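You operate a simulated robot arm through the tools that you are given. There is no shell and no other tool.

You are at the controls of a simulated robot arm. One attempt, no reset.

Task
Feed 2 measures from the blue hopper into the orange pot and draw it out.
Fine: pot on the tray, tray in, gate open, then one push of the feed key a measure; gate shut after, then tray out. The other pots, this hopper's switch and lid and the brown hopper stay. Set down upright: what you pick out.

Only the result counts: the job must be done as asked and must still hold three seconds after the hand-in. Knocking over, shifting, dropping, spilling or breaking anything else fails it. A push-on lid holds only when it is set on centred and level and pressed home; a screw cap is set on level and turned clockwise until tight.

Robot
A 6-joint arm with a two-finger gripper, fixed in place. Base frame: the origin is at the foot of the arm, x ahead of it, y to its left, z up. Units: mm, rad, N and s.
It reaches about 1298 mm from its shoulder. Its first joint turns from -2.601 to 2.601 rad. Payload 1.57 kg.
The tool frame sits at the grasp point between the pads (the TCP): z along the fingers, y along the line on which they close. The tips reach 21 mm beyond it. The gripper opens to 70 mm. The gripper's body begins 50 mm behind the TCP.
Orientation is that of the tool frame in the base frame, as a unit quaternion [x, y, z, w]. With the fingers straight down and closing along the base's y, the tool's x points along the base's -x, its y along +y and its z along -z.

Tools
- The arm moves only by the tool servo_tool. Its argument "rows" is one flat list of numbers, 7 for each row, row after row: the finger opening in mm, from 0 to 70, then the shift along the base's x, y, z in mm, then the turn, a rotation vector about the base's x, y, z in rad. In form: [jaw, dx, dy, dz, ax, ay, az, jaw, dx, dy, dz, ax, ay, az, ...]. A call has 1 to 20 rows; each row shifts and turns the commanded pose from where the row before left it. Each row takes 0.2 s and may step no farther than 50 mm and 0.15 rad from the row before; otherwise, or with a gripper value out of range, the whole call is refused. Where a pose cannot be reached the arm comes as near as it can. A force on the tool above 70 N (or 10 N above the force at the start of the call, whichever is more), or a blocked arm, ends the call early, and 0.2 s more pass. Each finger halts on what it meets, pressing with about 28 N; the grip force reading is that of the motor and also rises with nothing between the fingers. The clock runs only during rows and for 0.2 s after the last one: add rows that do not move to give the fingers time. It gives the time, the measured TCP pose, the force on the tool (base axes), the opening and the grip force at its end, in the units of the frame above (readings bear some noise), with the torque about the TCP (base axes, N m) and any sound that the robot's microphone picked up, and new pictures: "show" is both (left out), scene, wrist or none.
- Cameras (640 x 400 px; columns grow to the right, rows downward): "scene" is fixed at [398.8, -500.5, 1495.5]; the picture's right is [-1.00, 0.03, 0.00], its down [0.03, 0.90, -0.43] and it looks along [-0.01, -0.43, -0.90] (base axes); focal length 214 px, centre (320, 200). "wrist" rides on the gripper at [79, 4, -81] in the tool frame; the picture's right is [-0.05, 1.00, 0.00], its down [-0.67, -0.04, -0.74] and it looks along [-0.74, -0.04, 0.67] (tool axes); focal length 256 px, centre (320, 200). There is no depth. A picture from a camera that has moved, and an enlarged one, comes with that camera's place and axes in the base frame and with its lens.
- slide_trunk(by): slides the trunk up (or, below 0, down) by that many mm; the arm rides with it, the base frame stays. It gives what a move gives, with no picture.
- close_up(camera, box): a new picture of the part [left, top, right, bottom] of that camera's present view, enlarged. The clock stands still meanwhile.
- sign_off(): hands the job in; it is judged then, once.

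Nothing tells you positions but the pictures and the camera data. Unless the task says otherwise, let go and move clear before handing in.

The tools are called after ">>>" as name(argument=value, ...) on one line, values as JSON. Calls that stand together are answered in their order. servo_tool: Moves the arm, as the interface text tells. Its arguments: {"type":"object","properties":{"rows":{"type":"array"},"show":{"type":"string","enum":["both","scene","wrist","none"]}},"required":["rows"]} The other tools are called the same way: slide_trunk (by) slides the trunk up or down; close_up (camera, box) takes an enlarged picture of a part of a camera's view; sign_off () hands the job in.

At the start:

```text
time: 0.0
tcp_pos: [236.6, -636.4, 1168.1]
orientation: [0.001, 1.0, 0.0, 0.0]
wrist_force: [-0.8, 0.2, 0.1]
ft_torque: [0.03, -0.01, 0.01]
grip_width: 70.0
grasp_force: 0.1
trunk travel left (down, up): [-849.0, 121.0]
```

scene: 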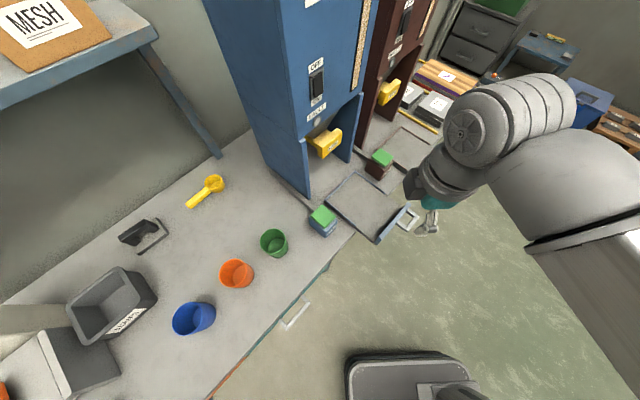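
wrist: 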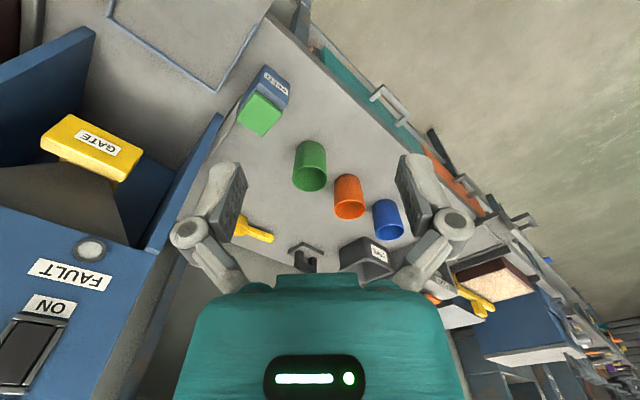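

I see a blue hopper with a yellow gate block, a tray in front of it, a green key block, and three pots (green, orange, blue) on a bench. I'll take enlarged views before moving.

>>> close_up(camera="scene", box=[240, 40, 440, 260])

>>> close_up(camera="scene", box=[150, 180, 350, 350])

>>> close_up(camera="wrist", box=[0, 0, 320, 200])

>>> close_up(camera="wrist", box=[200, 60, 520, 320])

```text
1.82 times, centred on (340, 150) of scene
camera zoom: at [398.8, -500.5, 1495.5], right [-1.0, 0.03, 0.0], down [0.03, 0.9, -0.43], along [-0.01, -0.43, -0.9], focal length 390 px, centre (284, 291)
```

zoom: 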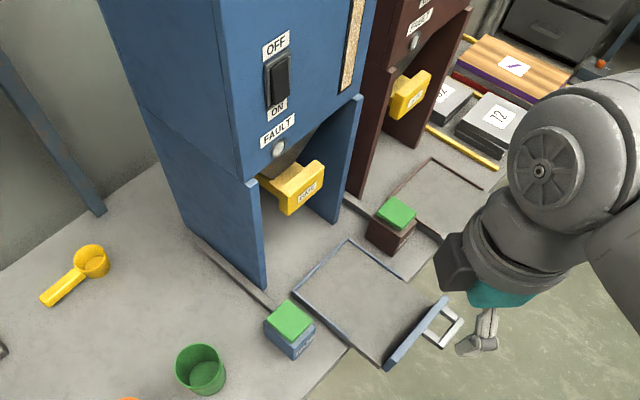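

```text
2.35 times, centred on (250, 265) of scene
camera zoom: at [398.8, -500.5, 1495.5], right [-1.0, 0.03, 0.0], down [0.03, 0.9, -0.43], along [-0.01, -0.43, -0.9], focal length 505 px, centre (485, 47)
```

zoom: 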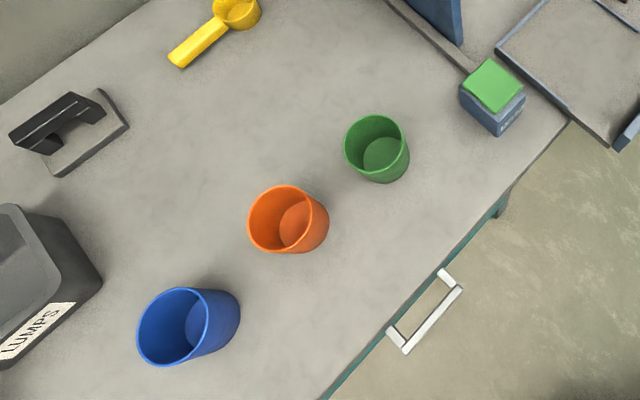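

```text
2.00 times, centred on (160, 100) of wrist
camera zoom: at [157.6, -632.8, 1249.7], right [0.05, 1.0, 0.0], down [0.67, -0.04, 0.74], along [0.74, -0.04, -0.67], focal length 512 px, centre (640, 400)
```

zoom: 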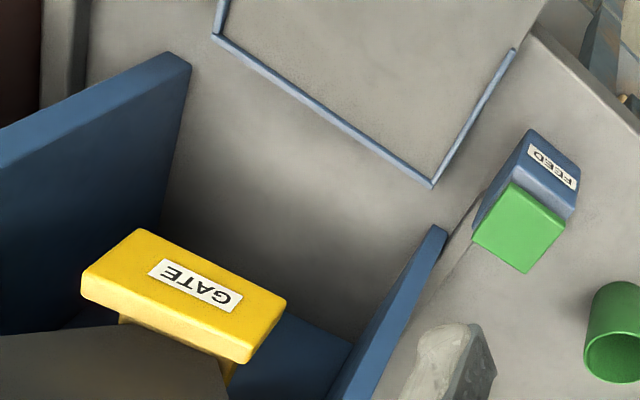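

```text
1.54 times, centred on (360, 190) of wrist
camera zoom: at [157.6, -632.8, 1249.7], right [0.05, 1.0, 0.0], down [0.67, -0.04, 0.74], along [0.74, -0.04, -0.67], focal length 394 px, centre (258, 215)
```

zoom: 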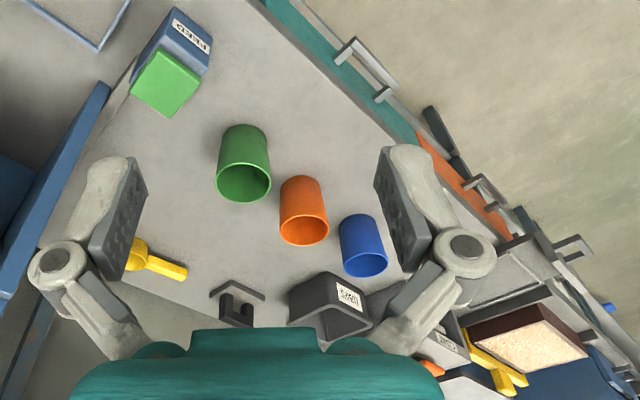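

The tray appears drawn out of the blue hopper toward about (-x, +y), at z≈769, with the feed key near (383,-752,838), the gate near (345,-945,962) and the orange pot near (642,-586). I'll look closer at the gate, tray and pot before going on.

>>> close_up(camera="scene", box=[290, 90, 370, 170])

>>> close_up(camera="scene", box=[300, 150, 430, 250])

>>> close_up(camera="scene", box=[200, 220, 300, 300])

>>> close_up(camera="scene", box=[360, 60, 440, 180])

```text
5.00 times, centred on (330, 130) of scene
camera zoom: at [398.8, -500.5, 1495.5], right [-1.0, 0.03, 0.0], down [0.03, 0.9, -0.43], along [-0.01, -0.43, -0.9], focal length 1072 px, centre (270, 550)
```

zoom: 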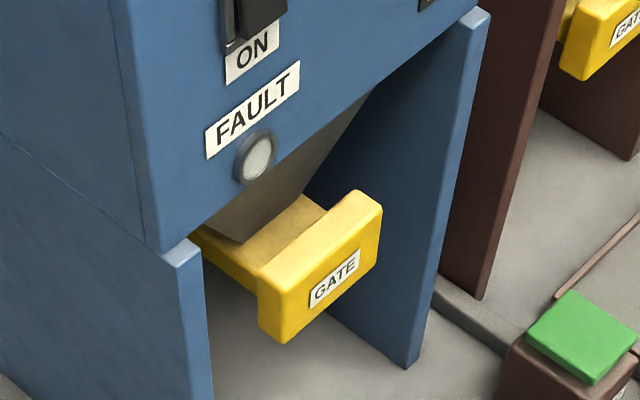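

```text
4.00 times, centred on (365, 200) of scene
camera zoom: at [398.8, -500.5, 1495.5], right [-1.0, 0.03, 0.0], down [0.03, 0.9, -0.43], along [-0.01, -0.43, -0.9], focal length 858 px, centre (140, 200)
```

zoom: 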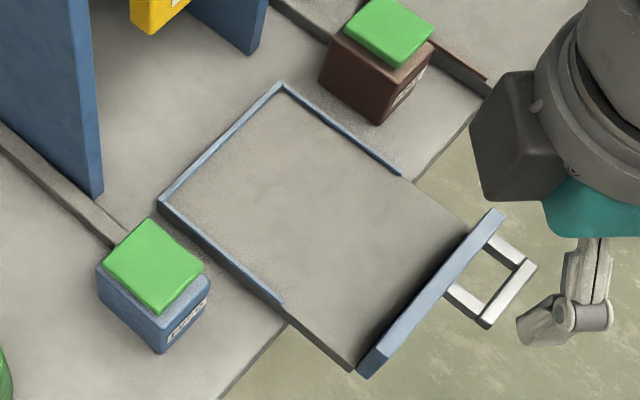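

```text
5.00 times, centred on (250, 260) of scene
camera zoom: at [398.8, -500.5, 1495.5], right [-1.0, 0.03, 0.0], down [0.03, 0.9, -0.43], along [-0.01, -0.43, -0.9], focal length 1072 px, centre (670, -100)
```

zoom: 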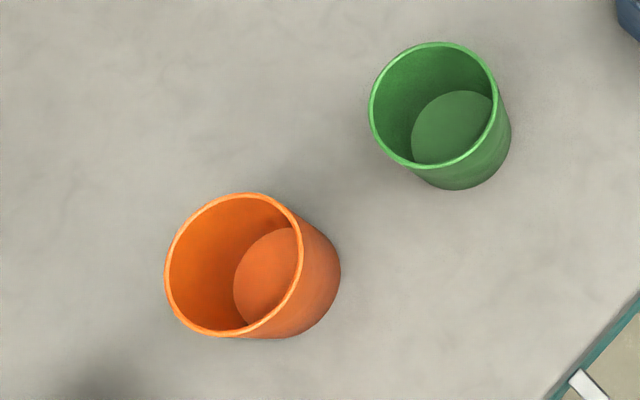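

```text
3.33 times, centred on (400, 120) of scene
camera zoom: at [398.8, -500.5, 1495.5], right [-1.0, 0.03, 0.0], down [0.03, 0.9, -0.43], along [-0.01, -0.43, -0.9], focal length 715 px, centre (53, 467)
```

zoom: 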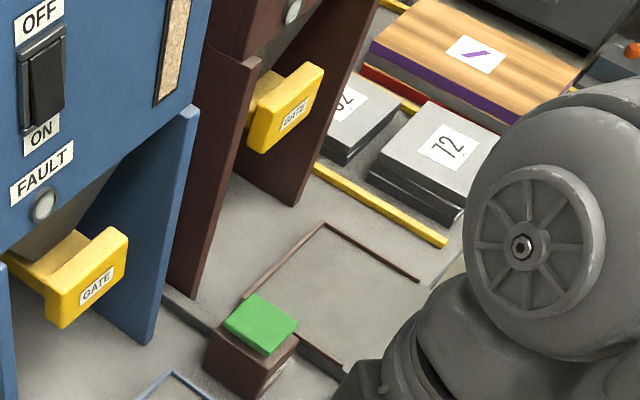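

The gate handle is a yellow slide handle flush with the hopper front, and the pot is wider than the jaw (about 78 mm), so I'll grip it by the rim. First I'll turn the hand toward the hopper for a better look.

>>> servo_tool(rows=[70, -15, -10, -15, 0, 0, -0.131, 70, -15, -10, -15, 0, 0, -0.131, 70, -15, -10, -15, 0, 0, -0.131, 70, -15, -10, -15, 0, 0, -0.131, 70, -15, -10, -15, 0, 0, -0.131, 70, -15, -10, -15, 0, 0, -0.131, 70, 0, 0, 0, 0, 0, 0])

```text
time: 1.6
tcp_pos: [145.5, -696.2, 1166.6]
orientation: [0.383, 0.924, -0.001, 0.0]
wrist_force: [-0.6, 0.3, -0.2]
ft_torque: [-0.01, 0.0, 0.03]
grip_width: 69.9
grasp_force: 0.0
out of reach, approached as far as the arm can: row 1, 2, 3, 4, 5, 6
trunk travel left (down, up): [-849.0, 121.0]
camera wrist: at [92.9, -637.0, 1249.7], right [0.74, 0.67, 0.0], down [0.45, -0.5, 0.74], along [0.5, -0.56, -0.67], focal length 256 px, centre (320, 200)
```

scene: 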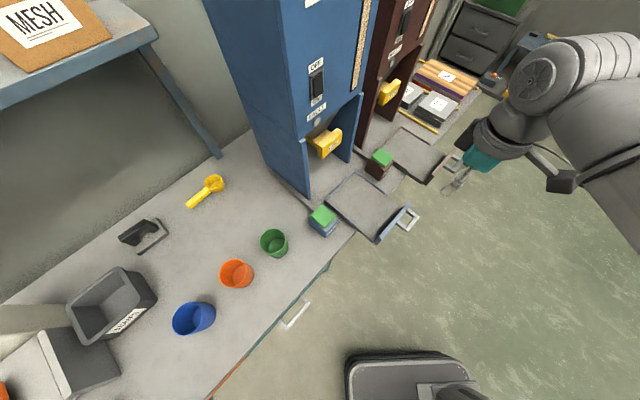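
wrist: 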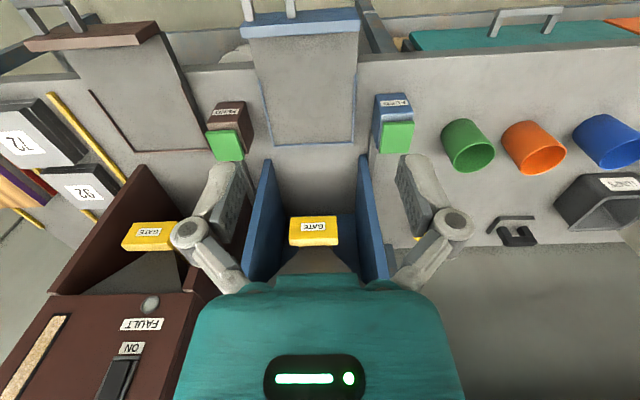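

The hand could not go lower at this trunk height, so I'll lower the trunk; the hopper axis lines up with lateral ≈ (0.74, 0.67), inward ≈ (0.67, -0.74).

>>> close_up(camera="wrist", box=[230, 0, 430, 140])

>>> close_up(camera="wrist", box=[230, 130, 430, 270])

>>> slide_trunk(by=-200)

```text
2.86 times, centred on (330, 70) of wrist
camera zoom: at [92.9, -637.0, 1249.7], right [0.74, 0.67, 0.0], down [0.45, -0.5, 0.74], along [0.5, -0.56, -0.67], focal length 731 px, centre (291, 571)
```

zoom: 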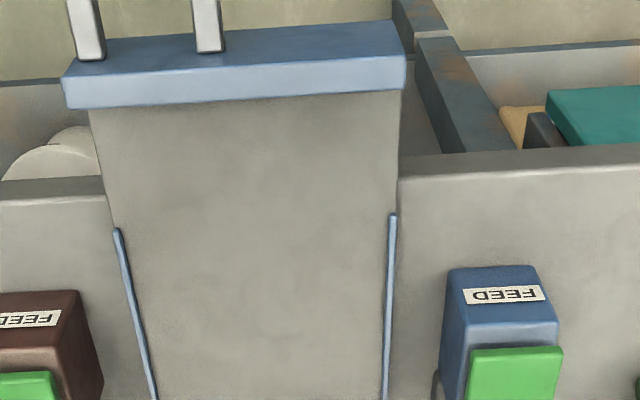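

```text
2.86 times, centred on (330, 200) of wrist
camera zoom: at [92.9, -637.0, 1249.7], right [0.74, 0.67, 0.0], down [0.45, -0.5, 0.74], along [0.5, -0.56, -0.67], focal length 731 px, centre (291, 200)
```

zoom: 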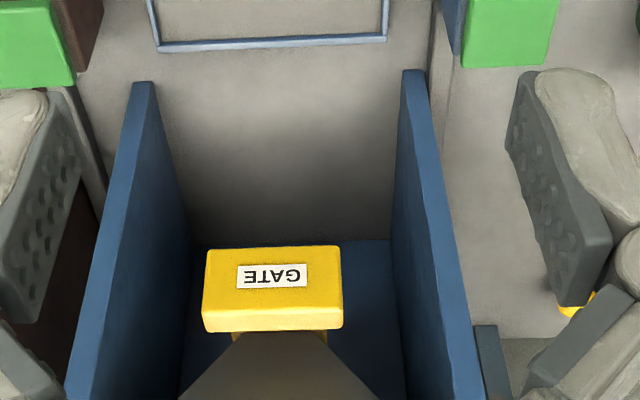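

```text
time: 3.8
tcp_pos: [145.9, -697.0, 968.0]
orientation: [0.382, 0.924, 0.0, 0.0]
wrist_force: [-0.1, -0.5, 0.2]
ft_torque: [0.0, 0.0, 0.01]
grip_width: 70.1
grasp_force: 0.1
trunk travel left (down, up): [-649.0, 321.0]
```

Trunk is lowered 200 mm. The hopper axis looks exactly 45° (out = (-0.707, 0.707)); I'll look again from here.

>>> close_up(camera="wrist", box=[0, 0, 640, 400])

>>> close_up(camera="wrist", box=[220, 180, 420, 305])

>>> close_up(camera="scene", box=[280, 100, 640, 300])

```text
1.00 times, centred on (320, 200) of wrist (not enlarged: the box is as wide or as high as the picture)
camera zoom: at [92.9, -637.0, 1049.7], right [0.74, 0.67, 0.0], down [0.45, -0.5, 0.74], along [0.5, -0.55, -0.67], focal length 256 px, centre (320, 200)
```

zoom: 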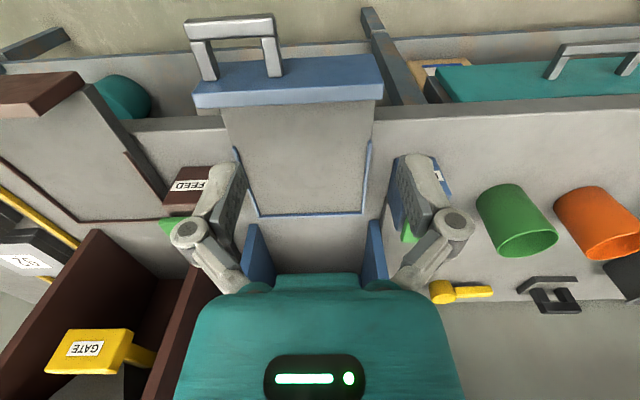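

```text
3.20 times, centred on (320, 242) of wrist
camera zoom: at [92.9, -637.0, 1049.7], right [0.74, 0.67, 0.0], down [0.45, -0.5, 0.74], along [0.5, -0.55, -0.67], focal length 819 px, centre (320, 64)
```

zoom: 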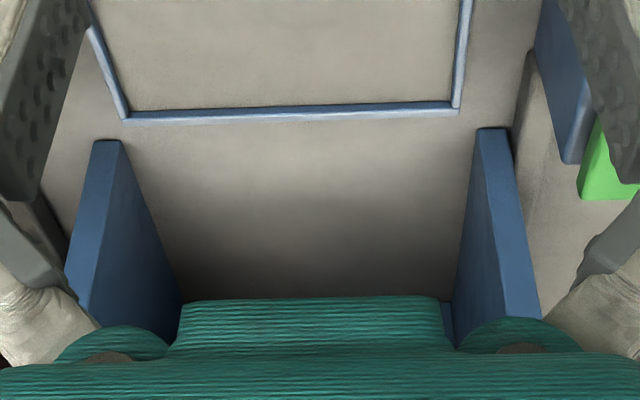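

```text
1.78 times, centred on (460, 200) of scene
camera zoom: at [398.8, -500.5, 1495.5], right [-1.0, 0.03, 0.0], down [0.03, 0.9, -0.43], along [-0.01, -0.43, -0.9], focal length 381 px, centre (71, 200)
```

zoom: 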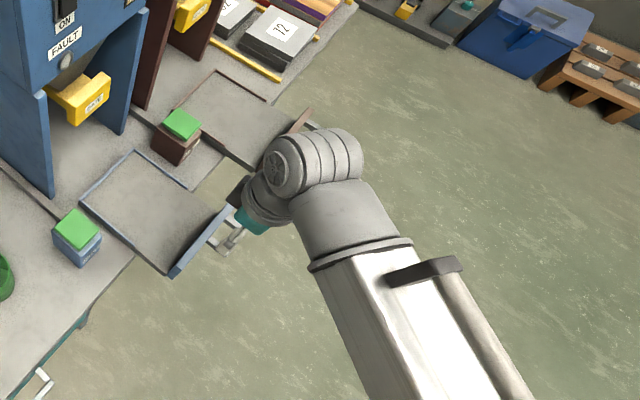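

Next I'll raise the hand, lower the trunk further to gain room below, then tilt the hand to look in under the hopper.

>>> servo_tool(rows=[70, 0, 0, 40, 0, 0, 0, 70, 0, 0, 40, 0, 0, 0, 70, 0, 0, 40, 0, 0, 0, 70, 0, 0, 30, 0, 0, 0], show="none")

>>> slide_trunk(by=-200)

>>> servo_tool(rows=[70, 0, 0, 0, -0.1, -0.1, 0, 70, 0, 0, 0, -0.1, -0.1, 0, 70, 0, 0, 0, -0.1, -0.1, 0, 70, 0, 0, 0, -0.1, -0.1, 0, 70, 0, 0, 0, -0.05, -0.05, 0])

```text
time: 4.8
tcp_pos: [146.6, -696.7, 967.3]
orientation: [0.383, 0.924, 0.0, 0.0]
wrist_force: [0.5, 0.1, -0.2]
ft_torque: [0.01, 0.02, 0.02]
grip_width: 69.6
grasp_force: 0.0
out of reach, approached as far as the arm can: row 1, 2, 3, 4
trunk travel left (down, up): [-649.0, 321.0]
```

```text
time: 6.3
tcp_pos: [143.0, -698.3, 813.1]
orientation: [0.383, 0.924, -0.009, -0.002]
wrist_force: [-3.6, -4.1, 26.0]
ft_torque: [-0.72, 0.73, 0.05]
grip_width: 70.8
grasp_force: 0.1
trunk travel left (down, up): [-493.0, 477.0]
stopped: the force on the tool passed its limit at 114 N (the readings are from after the stop); the commanded pose is now the measured one
```

```text
time: 7.5
tcp_pos: [144.5, -698.9, 848.9]
orientation: [0.366, 0.876, -0.127, 0.288]
wrist_force: [0.0, -0.1, 0.4]
ft_torque: [0.0, 0.01, -0.02]
grip_width: 69.9
grasp_force: 0.1
out of reach, approached as far as the arm can: row 2, 3, 4, 5
trunk travel left (down, up): [-493.0, 477.0]
camera wrist: at [68.3, -616.2, 867.2], right [0.74, 0.67, 0.02], down [0.05, -0.08, 1.0], along [0.67, -0.74, -0.09], focal length 256 px, centre (320, 200)
```

scene: 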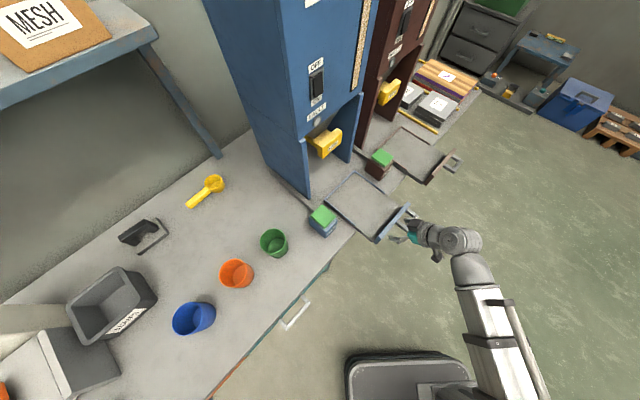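
wrist: 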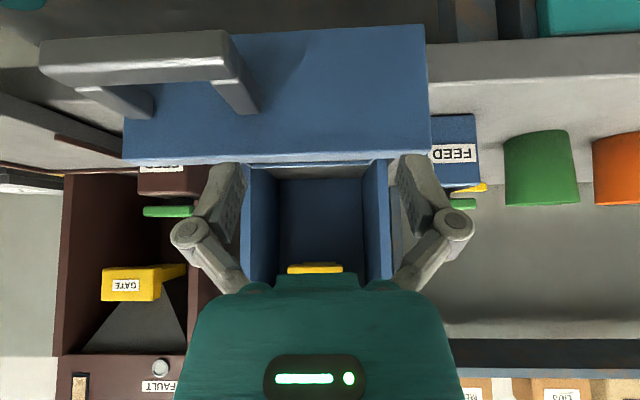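

The trunk move bumped the tool lightly on the tray front, because the upward move had been out of reach and I had chained the calls; nothing looks displaced, and from now on I'll check each move before the next. I'll test how the arm moves upward here.

>>> servo_tool(rows=[70, 0, 0, 20, 0, 0, 0, 70, 0, 0, 20, 0, 0, 0, 70, 0, 0, 0, 0, 0, 0], show="none")

```text
time: 8.3
tcp_pos: [143.7, -701.1, 848.8]
orientation: [0.366, 0.876, -0.127, 0.287]
wrist_force: [-0.7, 0.7, 0.0]
ft_torque: [0.03, 0.04, -0.03]
grip_width: 70.0
grasp_force: 0.0
out of reach, approached as far as the arm can: row 1, 2
trunk travel left (down, up): [-493.0, 477.0]
```

>>> servo_tool(rows=[70, 0, 0, 20, 0, 0, 0, 70, 0, 0, 20, 0, 0, 0, 70, 0, 0, 0, 0, 0, 0], show="none")

```text
time: 9.1
tcp_pos: [142.9, -700.5, 849.2]
orientation: [0.366, 0.876, -0.127, 0.288]
wrist_force: [0.1, -0.5, 0.1]
ft_torque: [0.01, 0.03, 0.01]
grip_width: 69.7
grasp_force: 0.1
out of reach, approached as far as the arm can: row 1, 2
trunk travel left (down, up): [-493.0, 477.0]
```

The arm's height seems fixed relative to the trunk (wrist height constant), so vertical moves must come from slide_trunk. I'll tilt a bit more to look up under the hopper at the gate and spout.

>>> servo_tool(rows=[70, 0, 0, 0, -0.085, -0.085, 0, 70, 0, 0, 0, -0.085, -0.085, 0, 70, 0, 0, 0, -0.085, -0.085, 0, 70, 0, 0, 0, 0, 0, 0])

```text
time: 10.1
tcp_pos: [144.6, -700.2, 898.4]
orientation: [0.339, 0.809, -0.189, 0.441]
wrist_force: [-0.4, 0.0, 0.2]
ft_torque: [-0.01, 0.03, -0.01]
grip_width: 70.2
grasp_force: 0.0
out of reach, approached as far as the arm can: row 1, 2, 3
trunk travel left (down, up): [-493.0, 477.0]
camera wrist: at [69.4, -616.4, 875.3], right [0.74, 0.68, 0.04], down [-0.21, 0.17, 0.96], along [0.65, -0.72, 0.27], focal length 256 px, centre (320, 200)
```

scene: 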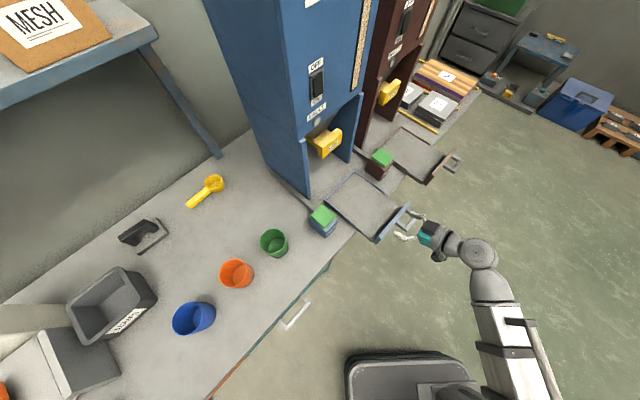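
wrist: 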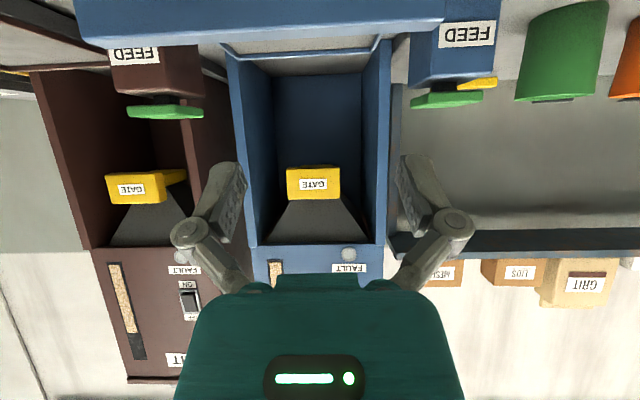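

>>> close_up(camera="wrist", box=[220, 30, 420, 290])

>>> close_up(camera="wrist", box=[260, 140, 370, 250])

>>> close_up(camera="wrist", box=[20, 60, 220, 270])

```text
1.54 times, centred on (320, 160) of wrist
camera zoom: at [69.4, -616.4, 875.3], right [0.74, 0.68, 0.04], down [-0.21, 0.17, 0.96], along [0.65, -0.72, 0.27], focal length 394 px, centre (320, 262)
```

zoom: 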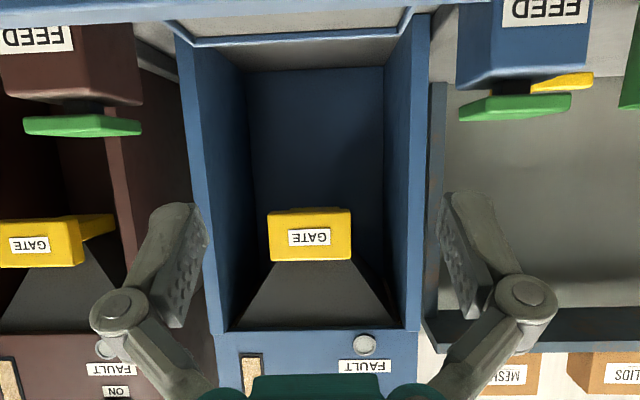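

```text
3.64 times, centred on (315, 195) of wrist
camera zoom: at [69.4, -616.4, 875.3], right [0.74, 0.68, 0.04], down [-0.21, 0.17, 0.96], along [0.65, -0.72, 0.27], focal length 931 px, centre (338, 218)
```

zoom: 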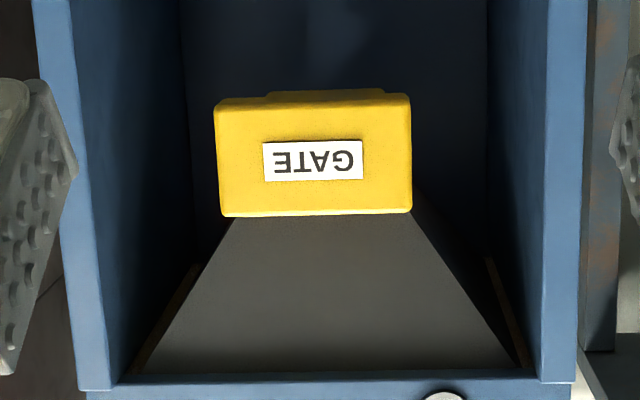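

```text
1.90 times, centred on (120, 165) of wrist
camera zoom: at [69.4, -616.4, 875.3], right [0.74, 0.68, 0.04], down [-0.21, 0.17, 0.96], along [0.65, -0.72, 0.27], focal length 488 px, centre (701, 267)
```

zoom: 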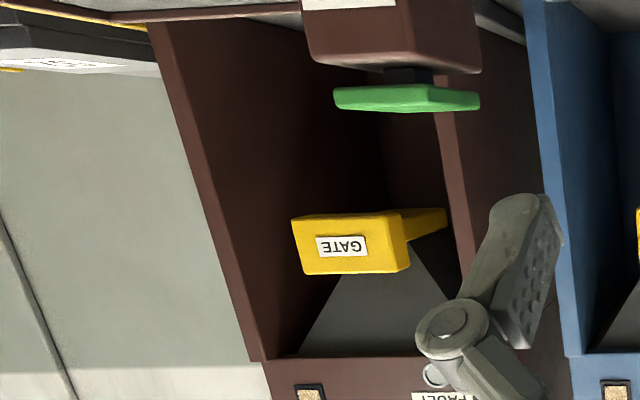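

The gate handle spans about z 936–991 and l −462…−374 with the chute outlet just behind; the tray centre is near (235,-829). Now I'll raise the trunk and go look at the orange pot from above.

>>> slide_trunk(by=177)

>>> servo_tool(rows=[70, 0, 0, -12, 0.1, 0.1, 0, 70, 0, 0, -12, 0.1, 0.1, 0, 70, 0, 0, -12, 0.1, 0.1, 0, 70, 0, 0, -11, 0.1, 0.1, 0, 70, 0, 0, -11, 0.1, 0.1, 0, 70, 0, 0, -11, 0.1, 0.1, 0, 70, 0, 0, -11, 0.105, 0.105, 0, 70, 0, 0, 0, 0, 0, 0])

```text
time: 12.1
tcp_pos: [143.5, -698.6, 1074.9]
orientation: [0.339, 0.81, -0.188, 0.44]
wrist_force: [-0.6, -0.9, -1.8]
ft_torque: [0.0, 0.03, -0.05]
grip_width: 70.0
grasp_force: 0.0
trunk travel left (down, up): [-670.0, 300.0]
```

```text
time: 13.9
tcp_pos: [145.0, -700.8, 988.8]
orientation: [0.383, 0.924, -0.006, -0.002]
wrist_force: [0.2, 0.0, -0.9]
ft_torque: [-0.02, -0.01, -0.02]
grip_width: 69.9
grasp_force: 0.1
out of reach, approached as far as the arm can: row 1, 2, 4, 6, 7
trunk travel left (down, up): [-670.0, 300.0]
camera wrist: at [92.2, -639.2, 1070.8], right [0.74, 0.67, -0.01], down [0.45, -0.49, 0.74], along [0.49, -0.56, -0.67], focal length 256 px, centre (320, 200)
```

scene: 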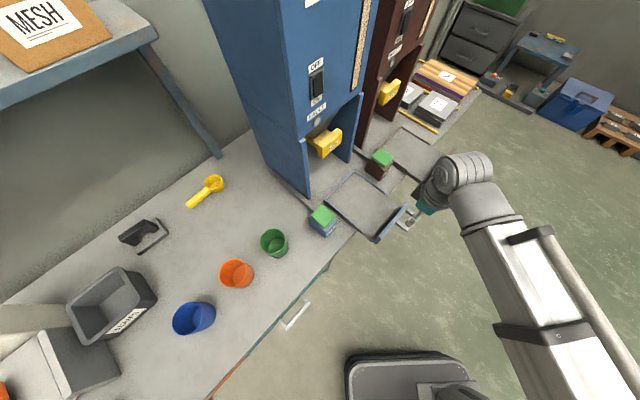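
wrist: 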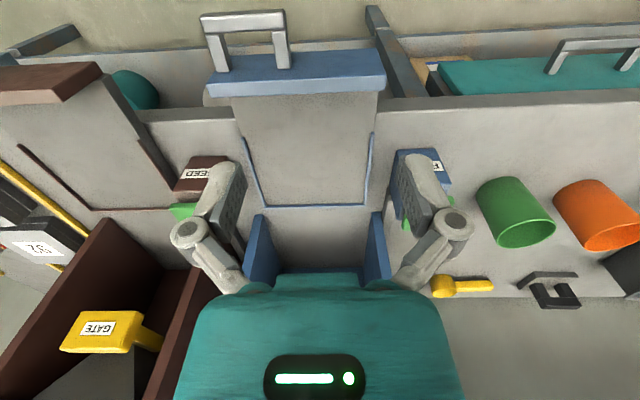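

Now I'll straighten the small tilt, turn the hand to yaw 0 and move over near the orange pot.

>>> servo_tool(rows=[70, 36, 10, 0, 0.0096, -0.0083, 0.07, 70, 36, 10, 0, 0, 0, 0.07, 70, 36, 10, 0, 0, 0, 0.07, 70, 36, 10, 0, 0, 0, 0.07, 70, 36, 10, 0, 0, 0, 0.07, 70, 36, 10, 0, 0, 0, 0.07, 70, 36, 10, 0, 0, 0, 0.07, 70, 36, 10, 0, 0, 0, 0.07, 70, 36, 10, 0, 0, 0, 0.075, 70, 36, 10, 0, 0, 0, 0.075, 70, 36, 8, 0, 0, 0, 0.075, 70, 34, 7, 0, 0, 0, 0, 70, 0, 0, 0, 0, 0, 0])

```text
time: 16.7
tcp_pos: [574.8, -582.9, 989.7]
orientation: [0.0, 1.0, 0.0, 0.0]
wrist_force: [0.7, -0.3, -0.4]
ft_torque: [0.03, 0.0, 0.0]
grip_width: 70.0
grasp_force: 0.0
out of reach, approached as far as the arm can: row 5
trunk travel left (down, up): [-670.0, 300.0]
camera wrist: at [495.4, -578.6, 1070.7], right [0.05, 1.0, 0.0], down [0.67, -0.03, 0.75], along [0.74, -0.04, -0.67], focal length 256 px, centre (320, 200)
```

scene: 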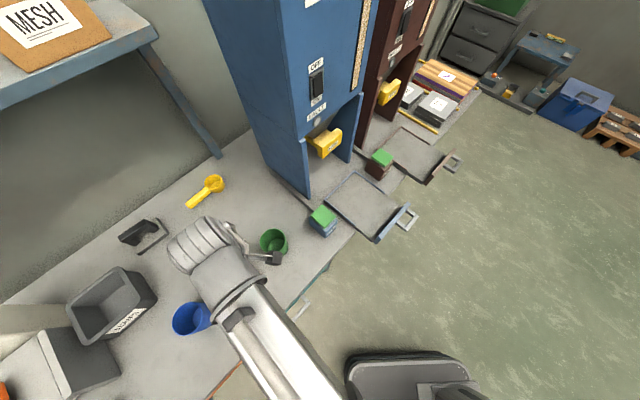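
wrist: 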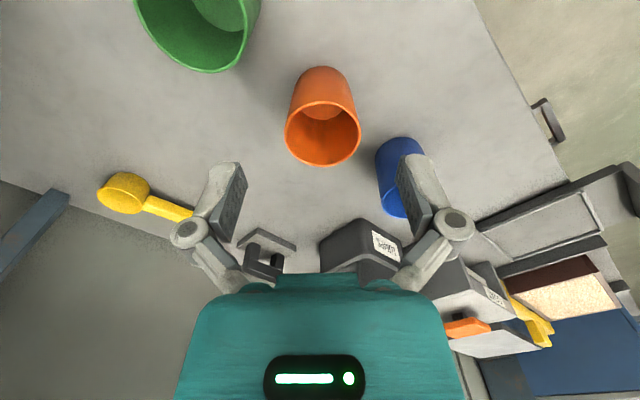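

>>> close_up(camera="wrist", box=[270, 50, 380, 180])

```text
3.08 times, centred on (325, 115) of wrist
camera zoom: at [495.4, -578.6, 1070.7], right [0.05, 1.0, 0.0], down [0.67, -0.03, 0.75], along [0.74, -0.04, -0.67], focal length 788 px, centre (305, 462)
```

zoom: 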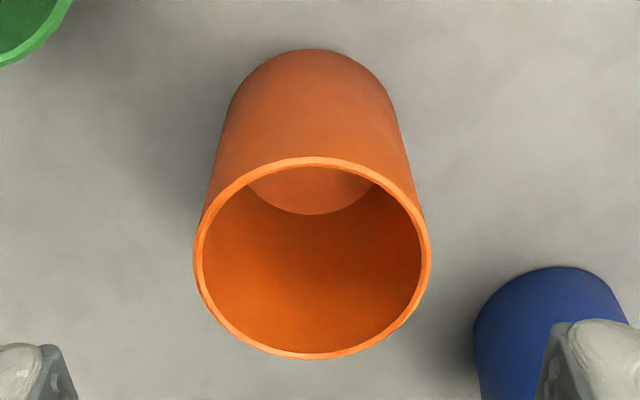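

The orange pot's rim centre is about (648,-585), rim z roughly 835–847. I'll lower a little for a second view to pin down the height.

>>> slide_trunk(by=-90)

>>> close_up(camera="wrist", box=[220, 100, 420, 260])

```text
time: 17.9
tcp_pos: [573.7, -584.4, 898.0]
orientation: [0.001, 1.0, -0.001, 0.001]
wrist_force: [0.2, 0.6, 0.3]
ft_torque: [0.03, 0.03, 0.01]
grip_width: 70.0
grasp_force: 0.1
trunk travel left (down, up): [-580.0, 390.0]
```

```text
2.50 times, centred on (320, 180) of wrist
camera zoom: at [494.9, -578.8, 980.8], right [0.05, 1.0, 0.0], down [0.67, -0.03, 0.75], along [0.74, -0.04, -0.67], focal length 640 px, centre (320, 250)
```

zoom: 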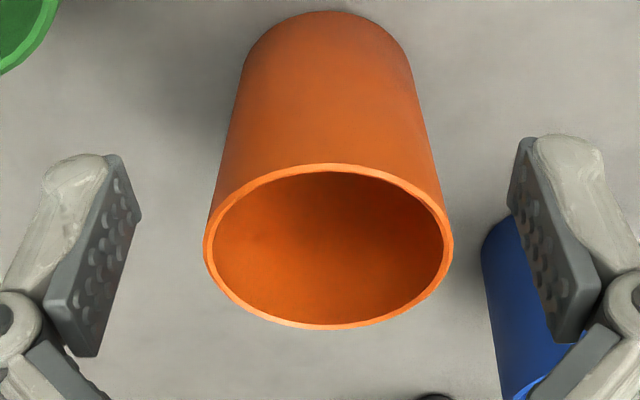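

Pot centre refined to (647,-584), rim z≈846.5, radius ≈38.8. I'll straddle the wall on its +y side: move over with a 40 mm opening.

>>> servo_tool(rows=[40, 25, 12, 0, 0, 0, 0, 40, 25, 12, 0, 0, 0, 0, 40, 23, 12, 0, 0, 0, 0, 40, 0, 0, 0, 0, 0, 0])

```text
time: 18.9
tcp_pos: [647.0, -546.0, 899.2]
orientation: [0.0, 1.0, -0.001, 0.001]
wrist_force: [0.8, -0.2, -0.3]
ft_torque: [0.03, 0.03, 0.01]
grip_width: 39.9
grasp_force: 0.1
trunk travel left (down, up): [-580.0, 390.0]
camera wrist: at [568.7, -542.0, 980.7], right [0.05, 1.0, 0.0], down [0.67, -0.03, 0.75], along [0.74, -0.04, -0.67], focal length 256 px, centre (320, 200)
```

scene: 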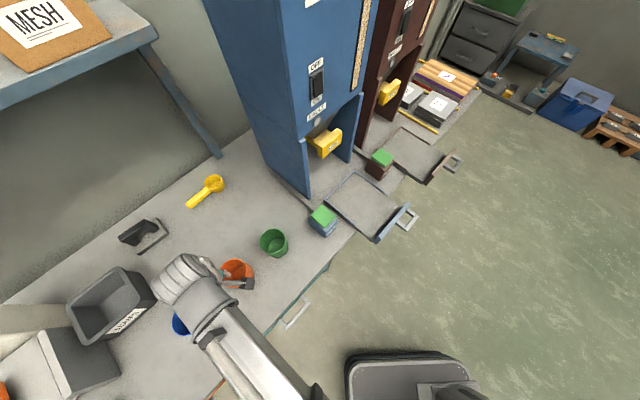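
wrist: 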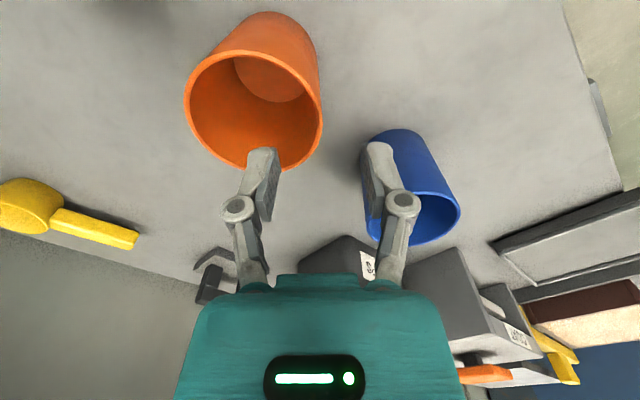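

The fingers straddle the near wall of the orange pot; I'll lower 62 mm, then close.

>>> slide_trunk(by=-62)

>>> close_up(camera="wrist", box=[120, 0, 520, 280])

```text
time: 20.0
tcp_pos: [646.7, -547.3, 836.2]
orientation: [0.0, 1.0, -0.001, 0.0]
wrist_force: [0.4, -0.9, -0.1]
ft_torque: [0.04, 0.0, -0.04]
grip_width: 40.0
grasp_force: 0.1
trunk travel left (down, up): [-518.0, 452.0]
```

```text
1.43 times, centred on (320, 140) of wrist
camera zoom: at [568.4, -542.2, 918.8], right [0.05, 1.0, 0.0], down [0.67, -0.03, 0.75], along [0.74, -0.04, -0.67], focal length 366 px, centre (320, 286)
```

zoom: 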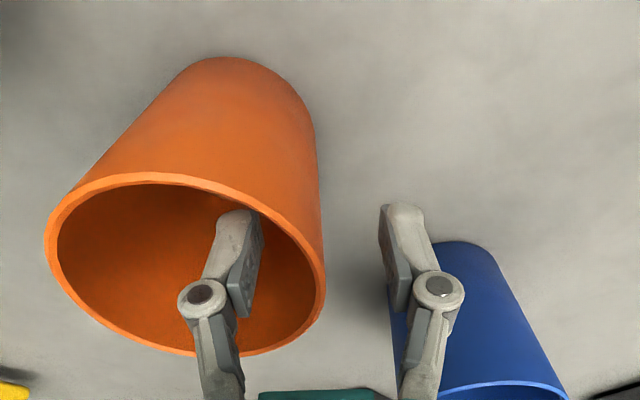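

>>> servo_tool(rows=[20, 0, 0, 0, 0, 0, 0, 10, 0, 0, 0, 0, 0, 0, 0, 0, 0, 0, 0, 0, 0, 0, 0, 0, 0, 0, 0, 0, 0, 0, 0, 0, 0, 0, 0])

```text
time: 21.2
tcp_pos: [647.2, -546.4, 837.7]
orientation: [0.0, 1.0, 0.0, 0.001]
wrist_force: [1.4, -2.3, 5.0]
ft_torque: [-0.52, 0.01, 0.07]
grip_width: 6.1
grasp_force: 28.1
trunk travel left (down, up): [-518.0, 452.0]
camera wrist: at [568.3, -542.3, 919.0], right [0.05, 1.0, 0.0], down [0.67, -0.03, 0.75], along [0.74, -0.04, -0.67], focal length 256 px, centre (320, 200)
```

scene: 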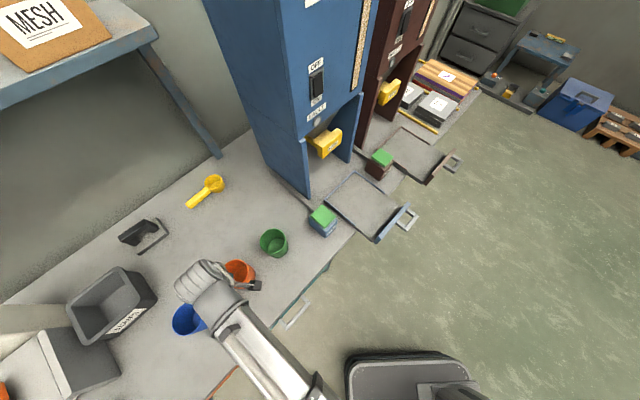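
wrist: 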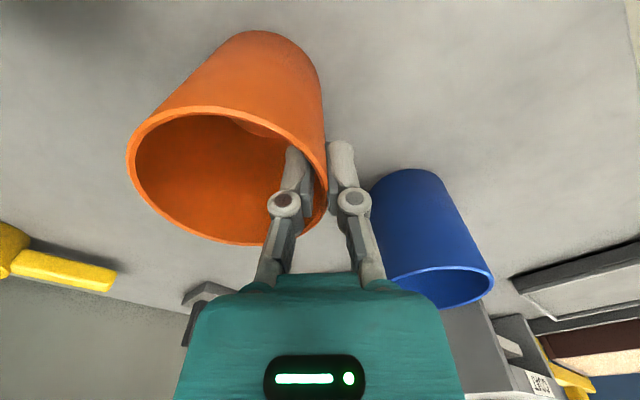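

The pot wall is gripped (28 N, 6 mm). I'll lift it 130 mm and check that it hangs level.

>>> slide_trunk(by=130)

>>> close_up(camera="wrist", box=[0, 0, 640, 400])

>>> close_up(camera="scene", box=[150, 220, 310, 350])

```text
time: 22.8
tcp_pos: [648.2, -547.0, 966.9]
orientation: [0.0, 1.0, 0.0, 0.0]
wrist_force: [0.5, -0.6, -0.7]
ft_torque: [0.05, -0.01, -0.02]
grip_width: 6.0
grasp_force: 28.2
trunk travel left (down, up): [-648.0, 322.0]
```

```text
1.00 times, centred on (320, 200) of wrist (not enlarged: the box is as wide or as high as the picture)
camera zoom: at [568.6, -542.3, 1048.6], right [0.05, 1.0, 0.0], down [0.67, -0.03, 0.75], along [0.74, -0.04, -0.67], focal length 256 px, centre (320, 200)
```

zoom: 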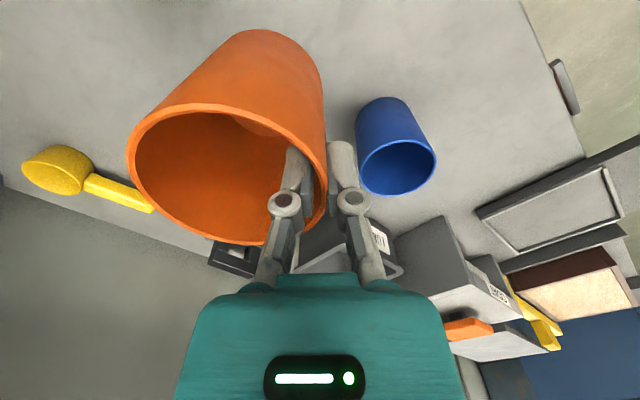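

```text
3.08 times, centred on (230, 285) of scene
camera zoom: at [398.8, -500.5, 1495.5], right [-1.0, 0.03, 0.0], down [0.03, 0.9, -0.43], along [-0.01, -0.43, -0.9], focal length 660 px, centre (597, -62)
```

zoom: 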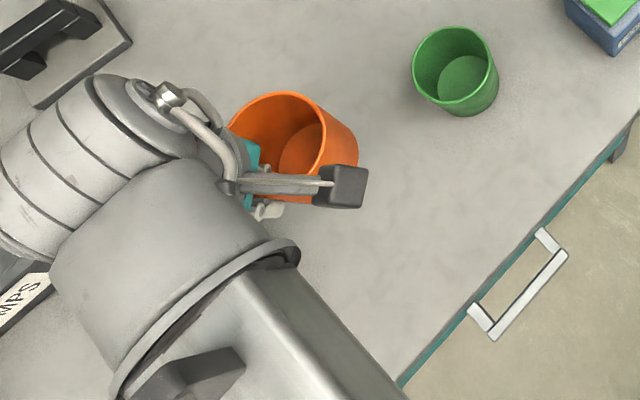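

The pot hangs level. I'll carry it over to above the tray centre (pot centre (235.5,-829.4)).

>>> servo_tool(rows=[0, -20, -4, 0, 0, 0, 0, 0, -33, -8, 0, 0, 0, 0, 0, -33, -8, 0, 0, 0, 0, 0, -33, -8, 0, 0, 0, 0, 0, -33, -8, 0, 0, 0, 0, 0, -33, -8, 0, 0, 0, 0, 0, -33, -8, 0, 0, 0, 0, 0, -28, -28, 0, 0, 0, 0, 0, -28, -28, 0, 0, 0, 0, 0, -28, -28, 0, 0, 0, 0, 0, -28, -28, 0, 0, 0, 0, 0, -28, -28, 0, 0, 0, 0, 0, -28, -28, 0, 0, 0, 0, 0, -16, -16, 0, 0, 0, 0, 0, -10.5, -9.5, 0, 0, 0, 0, 0, 0, 0, 0, 0, 0, 0])

```text
time: 26.1
tcp_pos: [236.4, -792.5, 967.9]
orientation: [0.0, 1.0, 0.0, 0.0]
wrist_force: [0.1, 0.3, -0.6]
ft_torque: [-0.02, 0.0, 0.03]
grip_width: 6.1
grasp_force: 27.6
trunk travel left (down, up): [-648.0, 322.0]
camera wrist: at [156.2, -787.6, 1048.7], right [0.05, 1.0, 0.0], down [0.67, -0.03, 0.75], along [0.74, -0.04, -0.67], focal length 256 px, centre (320, 200)
```

scene: 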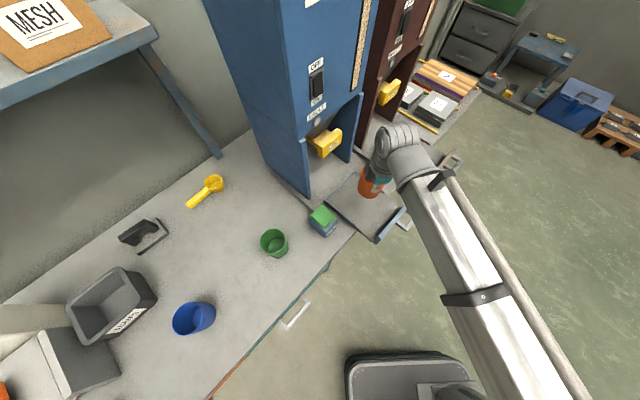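
wrist: 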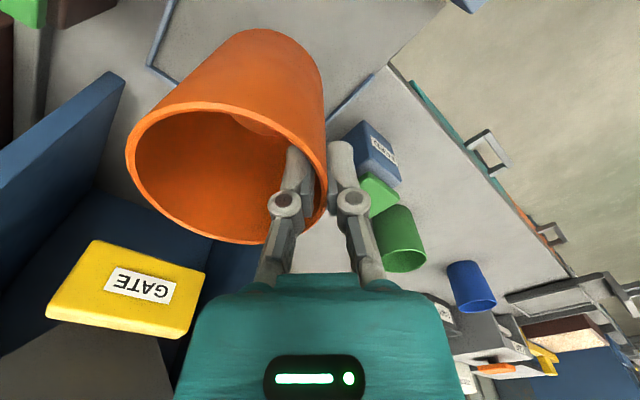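

The pot is above the tray. I'll lower in steps until it touches.

>>> slide_trunk(by=-112)

>>> close_up(camera="scene", box=[300, 120, 460, 260])

>>> close_up(camera="wrist", box=[60, 0, 420, 260])

```text
time: 27.6
tcp_pos: [236.5, -791.4, 856.3]
orientation: [0.0, 1.0, -0.002, 0.001]
wrist_force: [-1.0, -0.3, 17.8]
ft_torque: [-0.73, 0.06, 0.17]
grip_width: 5.9
grasp_force: 28.1
trunk travel left (down, up): [-536.0, 434.0]
```

```text
2.86 times, centred on (380, 190) of scene
camera zoom: at [398.8, -500.5, 1495.5], right [-1.0, 0.03, 0.0], down [0.03, 0.9, -0.43], along [-0.01, -0.43, -0.9], focal length 613 px, centre (149, 229)
```

zoom: 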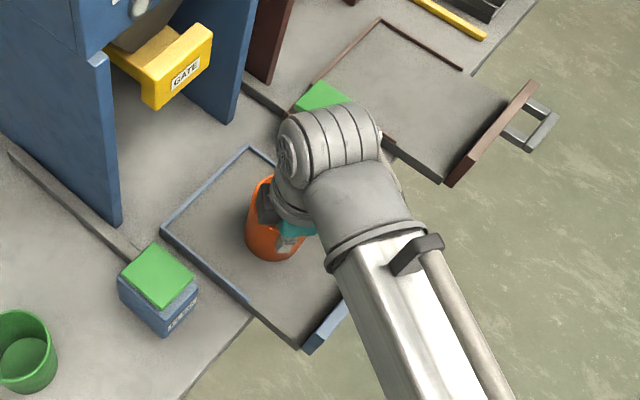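

```text
1.54 times, centred on (240, 130) of wrist
camera zoom: at [155.8, -786.3, 938.0], right [0.05, 1.0, 0.0], down [0.67, -0.03, 0.75], along [0.74, -0.04, -0.67], focal length 394 px, centre (443, 308)
```

zoom: 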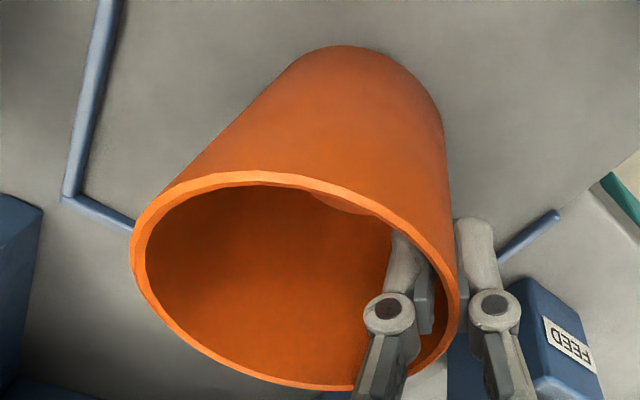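

It has touched the tray (≈18 N). I'll relieve a bit, then open the fingers.

>>> slide_trunk(by=2)

>>> servo_tool(rows=[10, 0, 0, 0, 0, 0, 0, 16, 0, 0, 0, 0, 0, 0, 26, 0, 0, 0, 0, 0, 0, 36, 0, 0, 0, 0, 0, 0, 36, 0, 0, 0, 0, 0, 0])

```text
time: 28.1
tcp_pos: [235.9, -791.3, 856.8]
orientation: [0.0, 1.0, 0.0, 0.002]
wrist_force: [1.0, -1.7, 4.2]
ft_torque: [-0.33, -0.06, 0.12]
grip_width: 6.2
grasp_force: 28.5
trunk travel left (down, up): [-538.0, 432.0]
```

```text
time: 29.3
tcp_pos: [235.8, -793.5, 857.2]
orientation: [0.0, 1.0, -0.001, 0.0]
wrist_force: [-0.2, -0.4, -0.2]
ft_torque: [0.04, -0.03, 0.0]
grip_width: 36.1
grasp_force: 0.1
trunk travel left (down, up): [-538.0, 432.0]
camera wrist: at [156.3, -787.4, 938.8], right [0.05, 1.0, 0.0], down [0.67, -0.03, 0.75], along [0.74, -0.04, -0.67], focal length 256 px, centre (320, 200)
```

scene: 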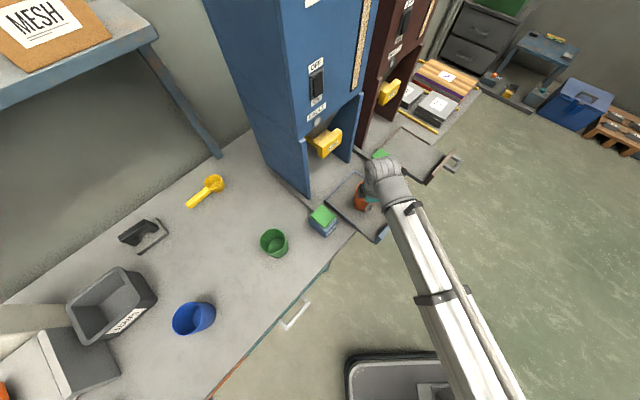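
wrist: 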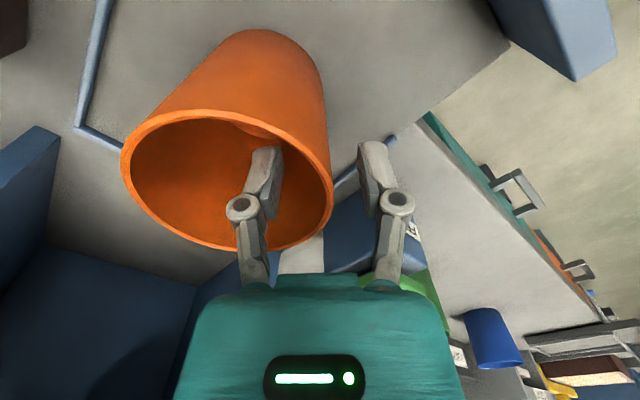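

The pot is standing on the tray and released. I'll raise clear and look at it.

>>> slide_trunk(by=130)

>>> servo_tool(rows=[70, -40, 25, 0, 0, 0, -0.13, 70, -40, 25, 0, 0, 0, -0.13, 70, -30, 30, 0, 0, 0, -0.13, 70, 0, 20, 0, 0, 0, -0.13, 70, 0, 0, 0, 0, 0, -0.13, 70, 0, 0, 0, 0, 0, -0.135, 70, 0, 0, 0, 0, 0, 0])

```text
time: 30.9
tcp_pos: [236.1, -792.8, 986.1]
orientation: [-0.001, 1.0, 0.0, 0.0]
wrist_force: [0.8, 0.1, -0.3]
ft_torque: [0.0, -0.02, 0.01]
grip_width: 36.0
grasp_force: 0.1
trunk travel left (down, up): [-668.0, 302.0]
```

```text
time: 32.5
tcp_pos: [124.5, -691.4, 987.2]
orientation: [0.384, 0.923, -0.001, 0.0]
wrist_force: [1.1, 0.2, 0.7]
ft_torque: [-0.01, 0.0, -0.03]
grip_width: 69.9
grasp_force: 0.0
trunk travel left (down, up): [-668.0, 302.0]
camera wrist: at [72.1, -632.1, 1068.8], right [0.75, 0.67, 0.0], down [0.45, -0.5, 0.75], along [0.5, -0.56, -0.67], focal length 256 px, centre (320, 200)
```

scene: 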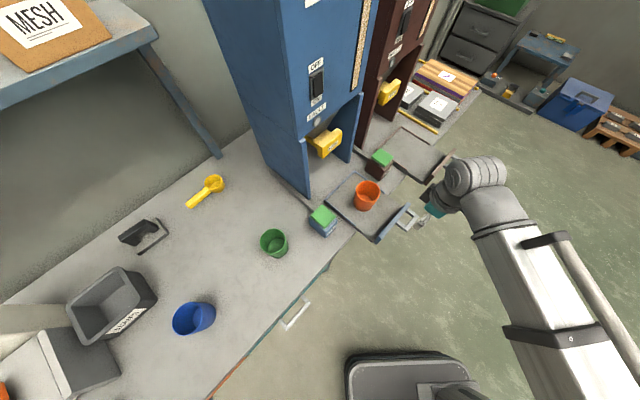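
wrist: 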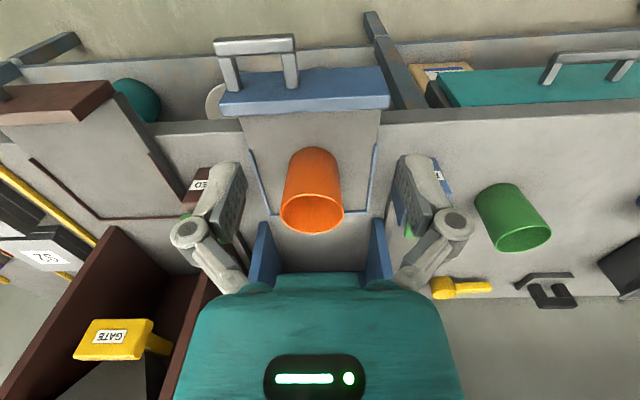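

>>> close_up(camera="wrist", box=[190, 20, 400, 160])

>>> close_up(camera="wrist", box=[230, 90, 400, 250])

>>> close_up(camera="scene", box=[320, 150, 440, 250])

```text
2.86 times, centred on (295, 90) of wrist
camera zoom: at [72.1, -632.1, 1068.8], right [0.75, 0.67, 0.0], down [0.45, -0.5, 0.75], along [0.5, -0.56, -0.67], focal length 731 px, centre (391, 514)
```

zoom: 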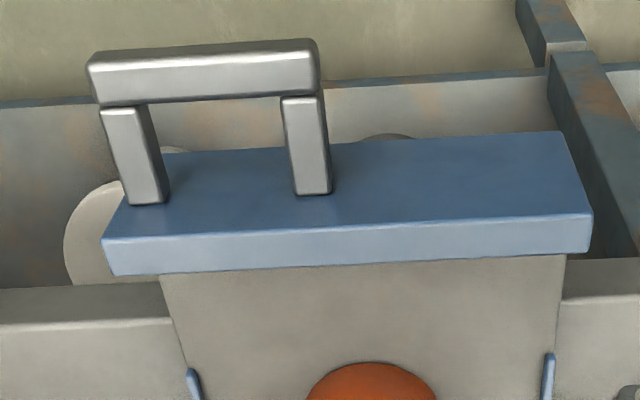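

```text
2.50 times, centred on (315, 170) of wrist
camera zoom: at [72.1, -632.1, 1068.8], right [0.75, 0.67, 0.0], down [0.45, -0.5, 0.75], along [0.5, -0.56, -0.67], focal length 640 px, centre (332, 275)
```

zoom: 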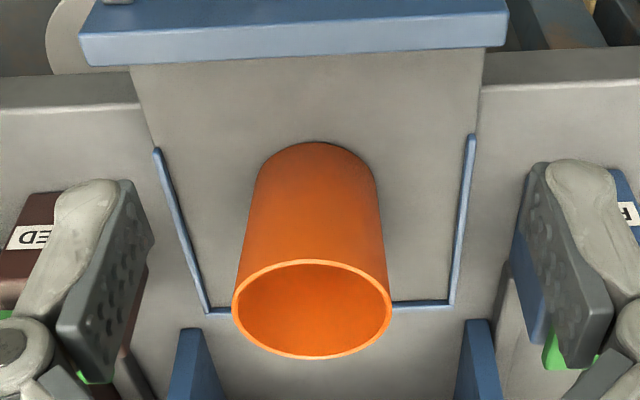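

```text
4.00 times, centred on (380, 200) of scene
camera zoom: at [398.8, -500.5, 1495.5], right [-1.0, 0.03, 0.0], down [0.03, 0.9, -0.43], along [-0.01, -0.43, -0.9], focal length 858 px, centre (80, 200)
```

zoom: 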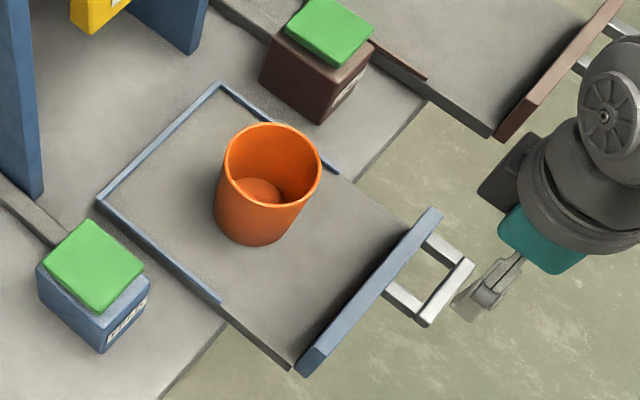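

The pot stands on the tray. The tray's front panel is at about o=-619 (top z≈824), with its handle at l −498…−426. I'll close the fingers, tilt the hand 0.6 rad inward and position it in front of the panel's centre.

>>> servo_tool(rows=[40, 0, -1, 6, -0.0849, -0.0849, 0, 20, 0, -1, 6, -0.0849, -0.0849, 0, 0, 0, -1, 7, -0.0849, -0.0849, 0, 0, 0, -1, 7, -0.0849, -0.0849, 0, 0, 0, -1, 6, -0.0849, -0.0849, 0, 0, 0, 0, 0, 0, 0, 0], show="none")

```text
time: 33.9
tcp_pos: [125.1, -697.5, 1019.8]
orientation: [0.366, 0.882, -0.115, 0.274]
wrist_force: [0.2, -1.0, -0.1]
ft_torque: [0.0, 0.01, 0.01]
grip_width: 0.1
grasp_force: 28.2
out of reach, approached as far as the arm can: row 1, 5
trunk travel left (down, up): [-668.0, 302.0]
```

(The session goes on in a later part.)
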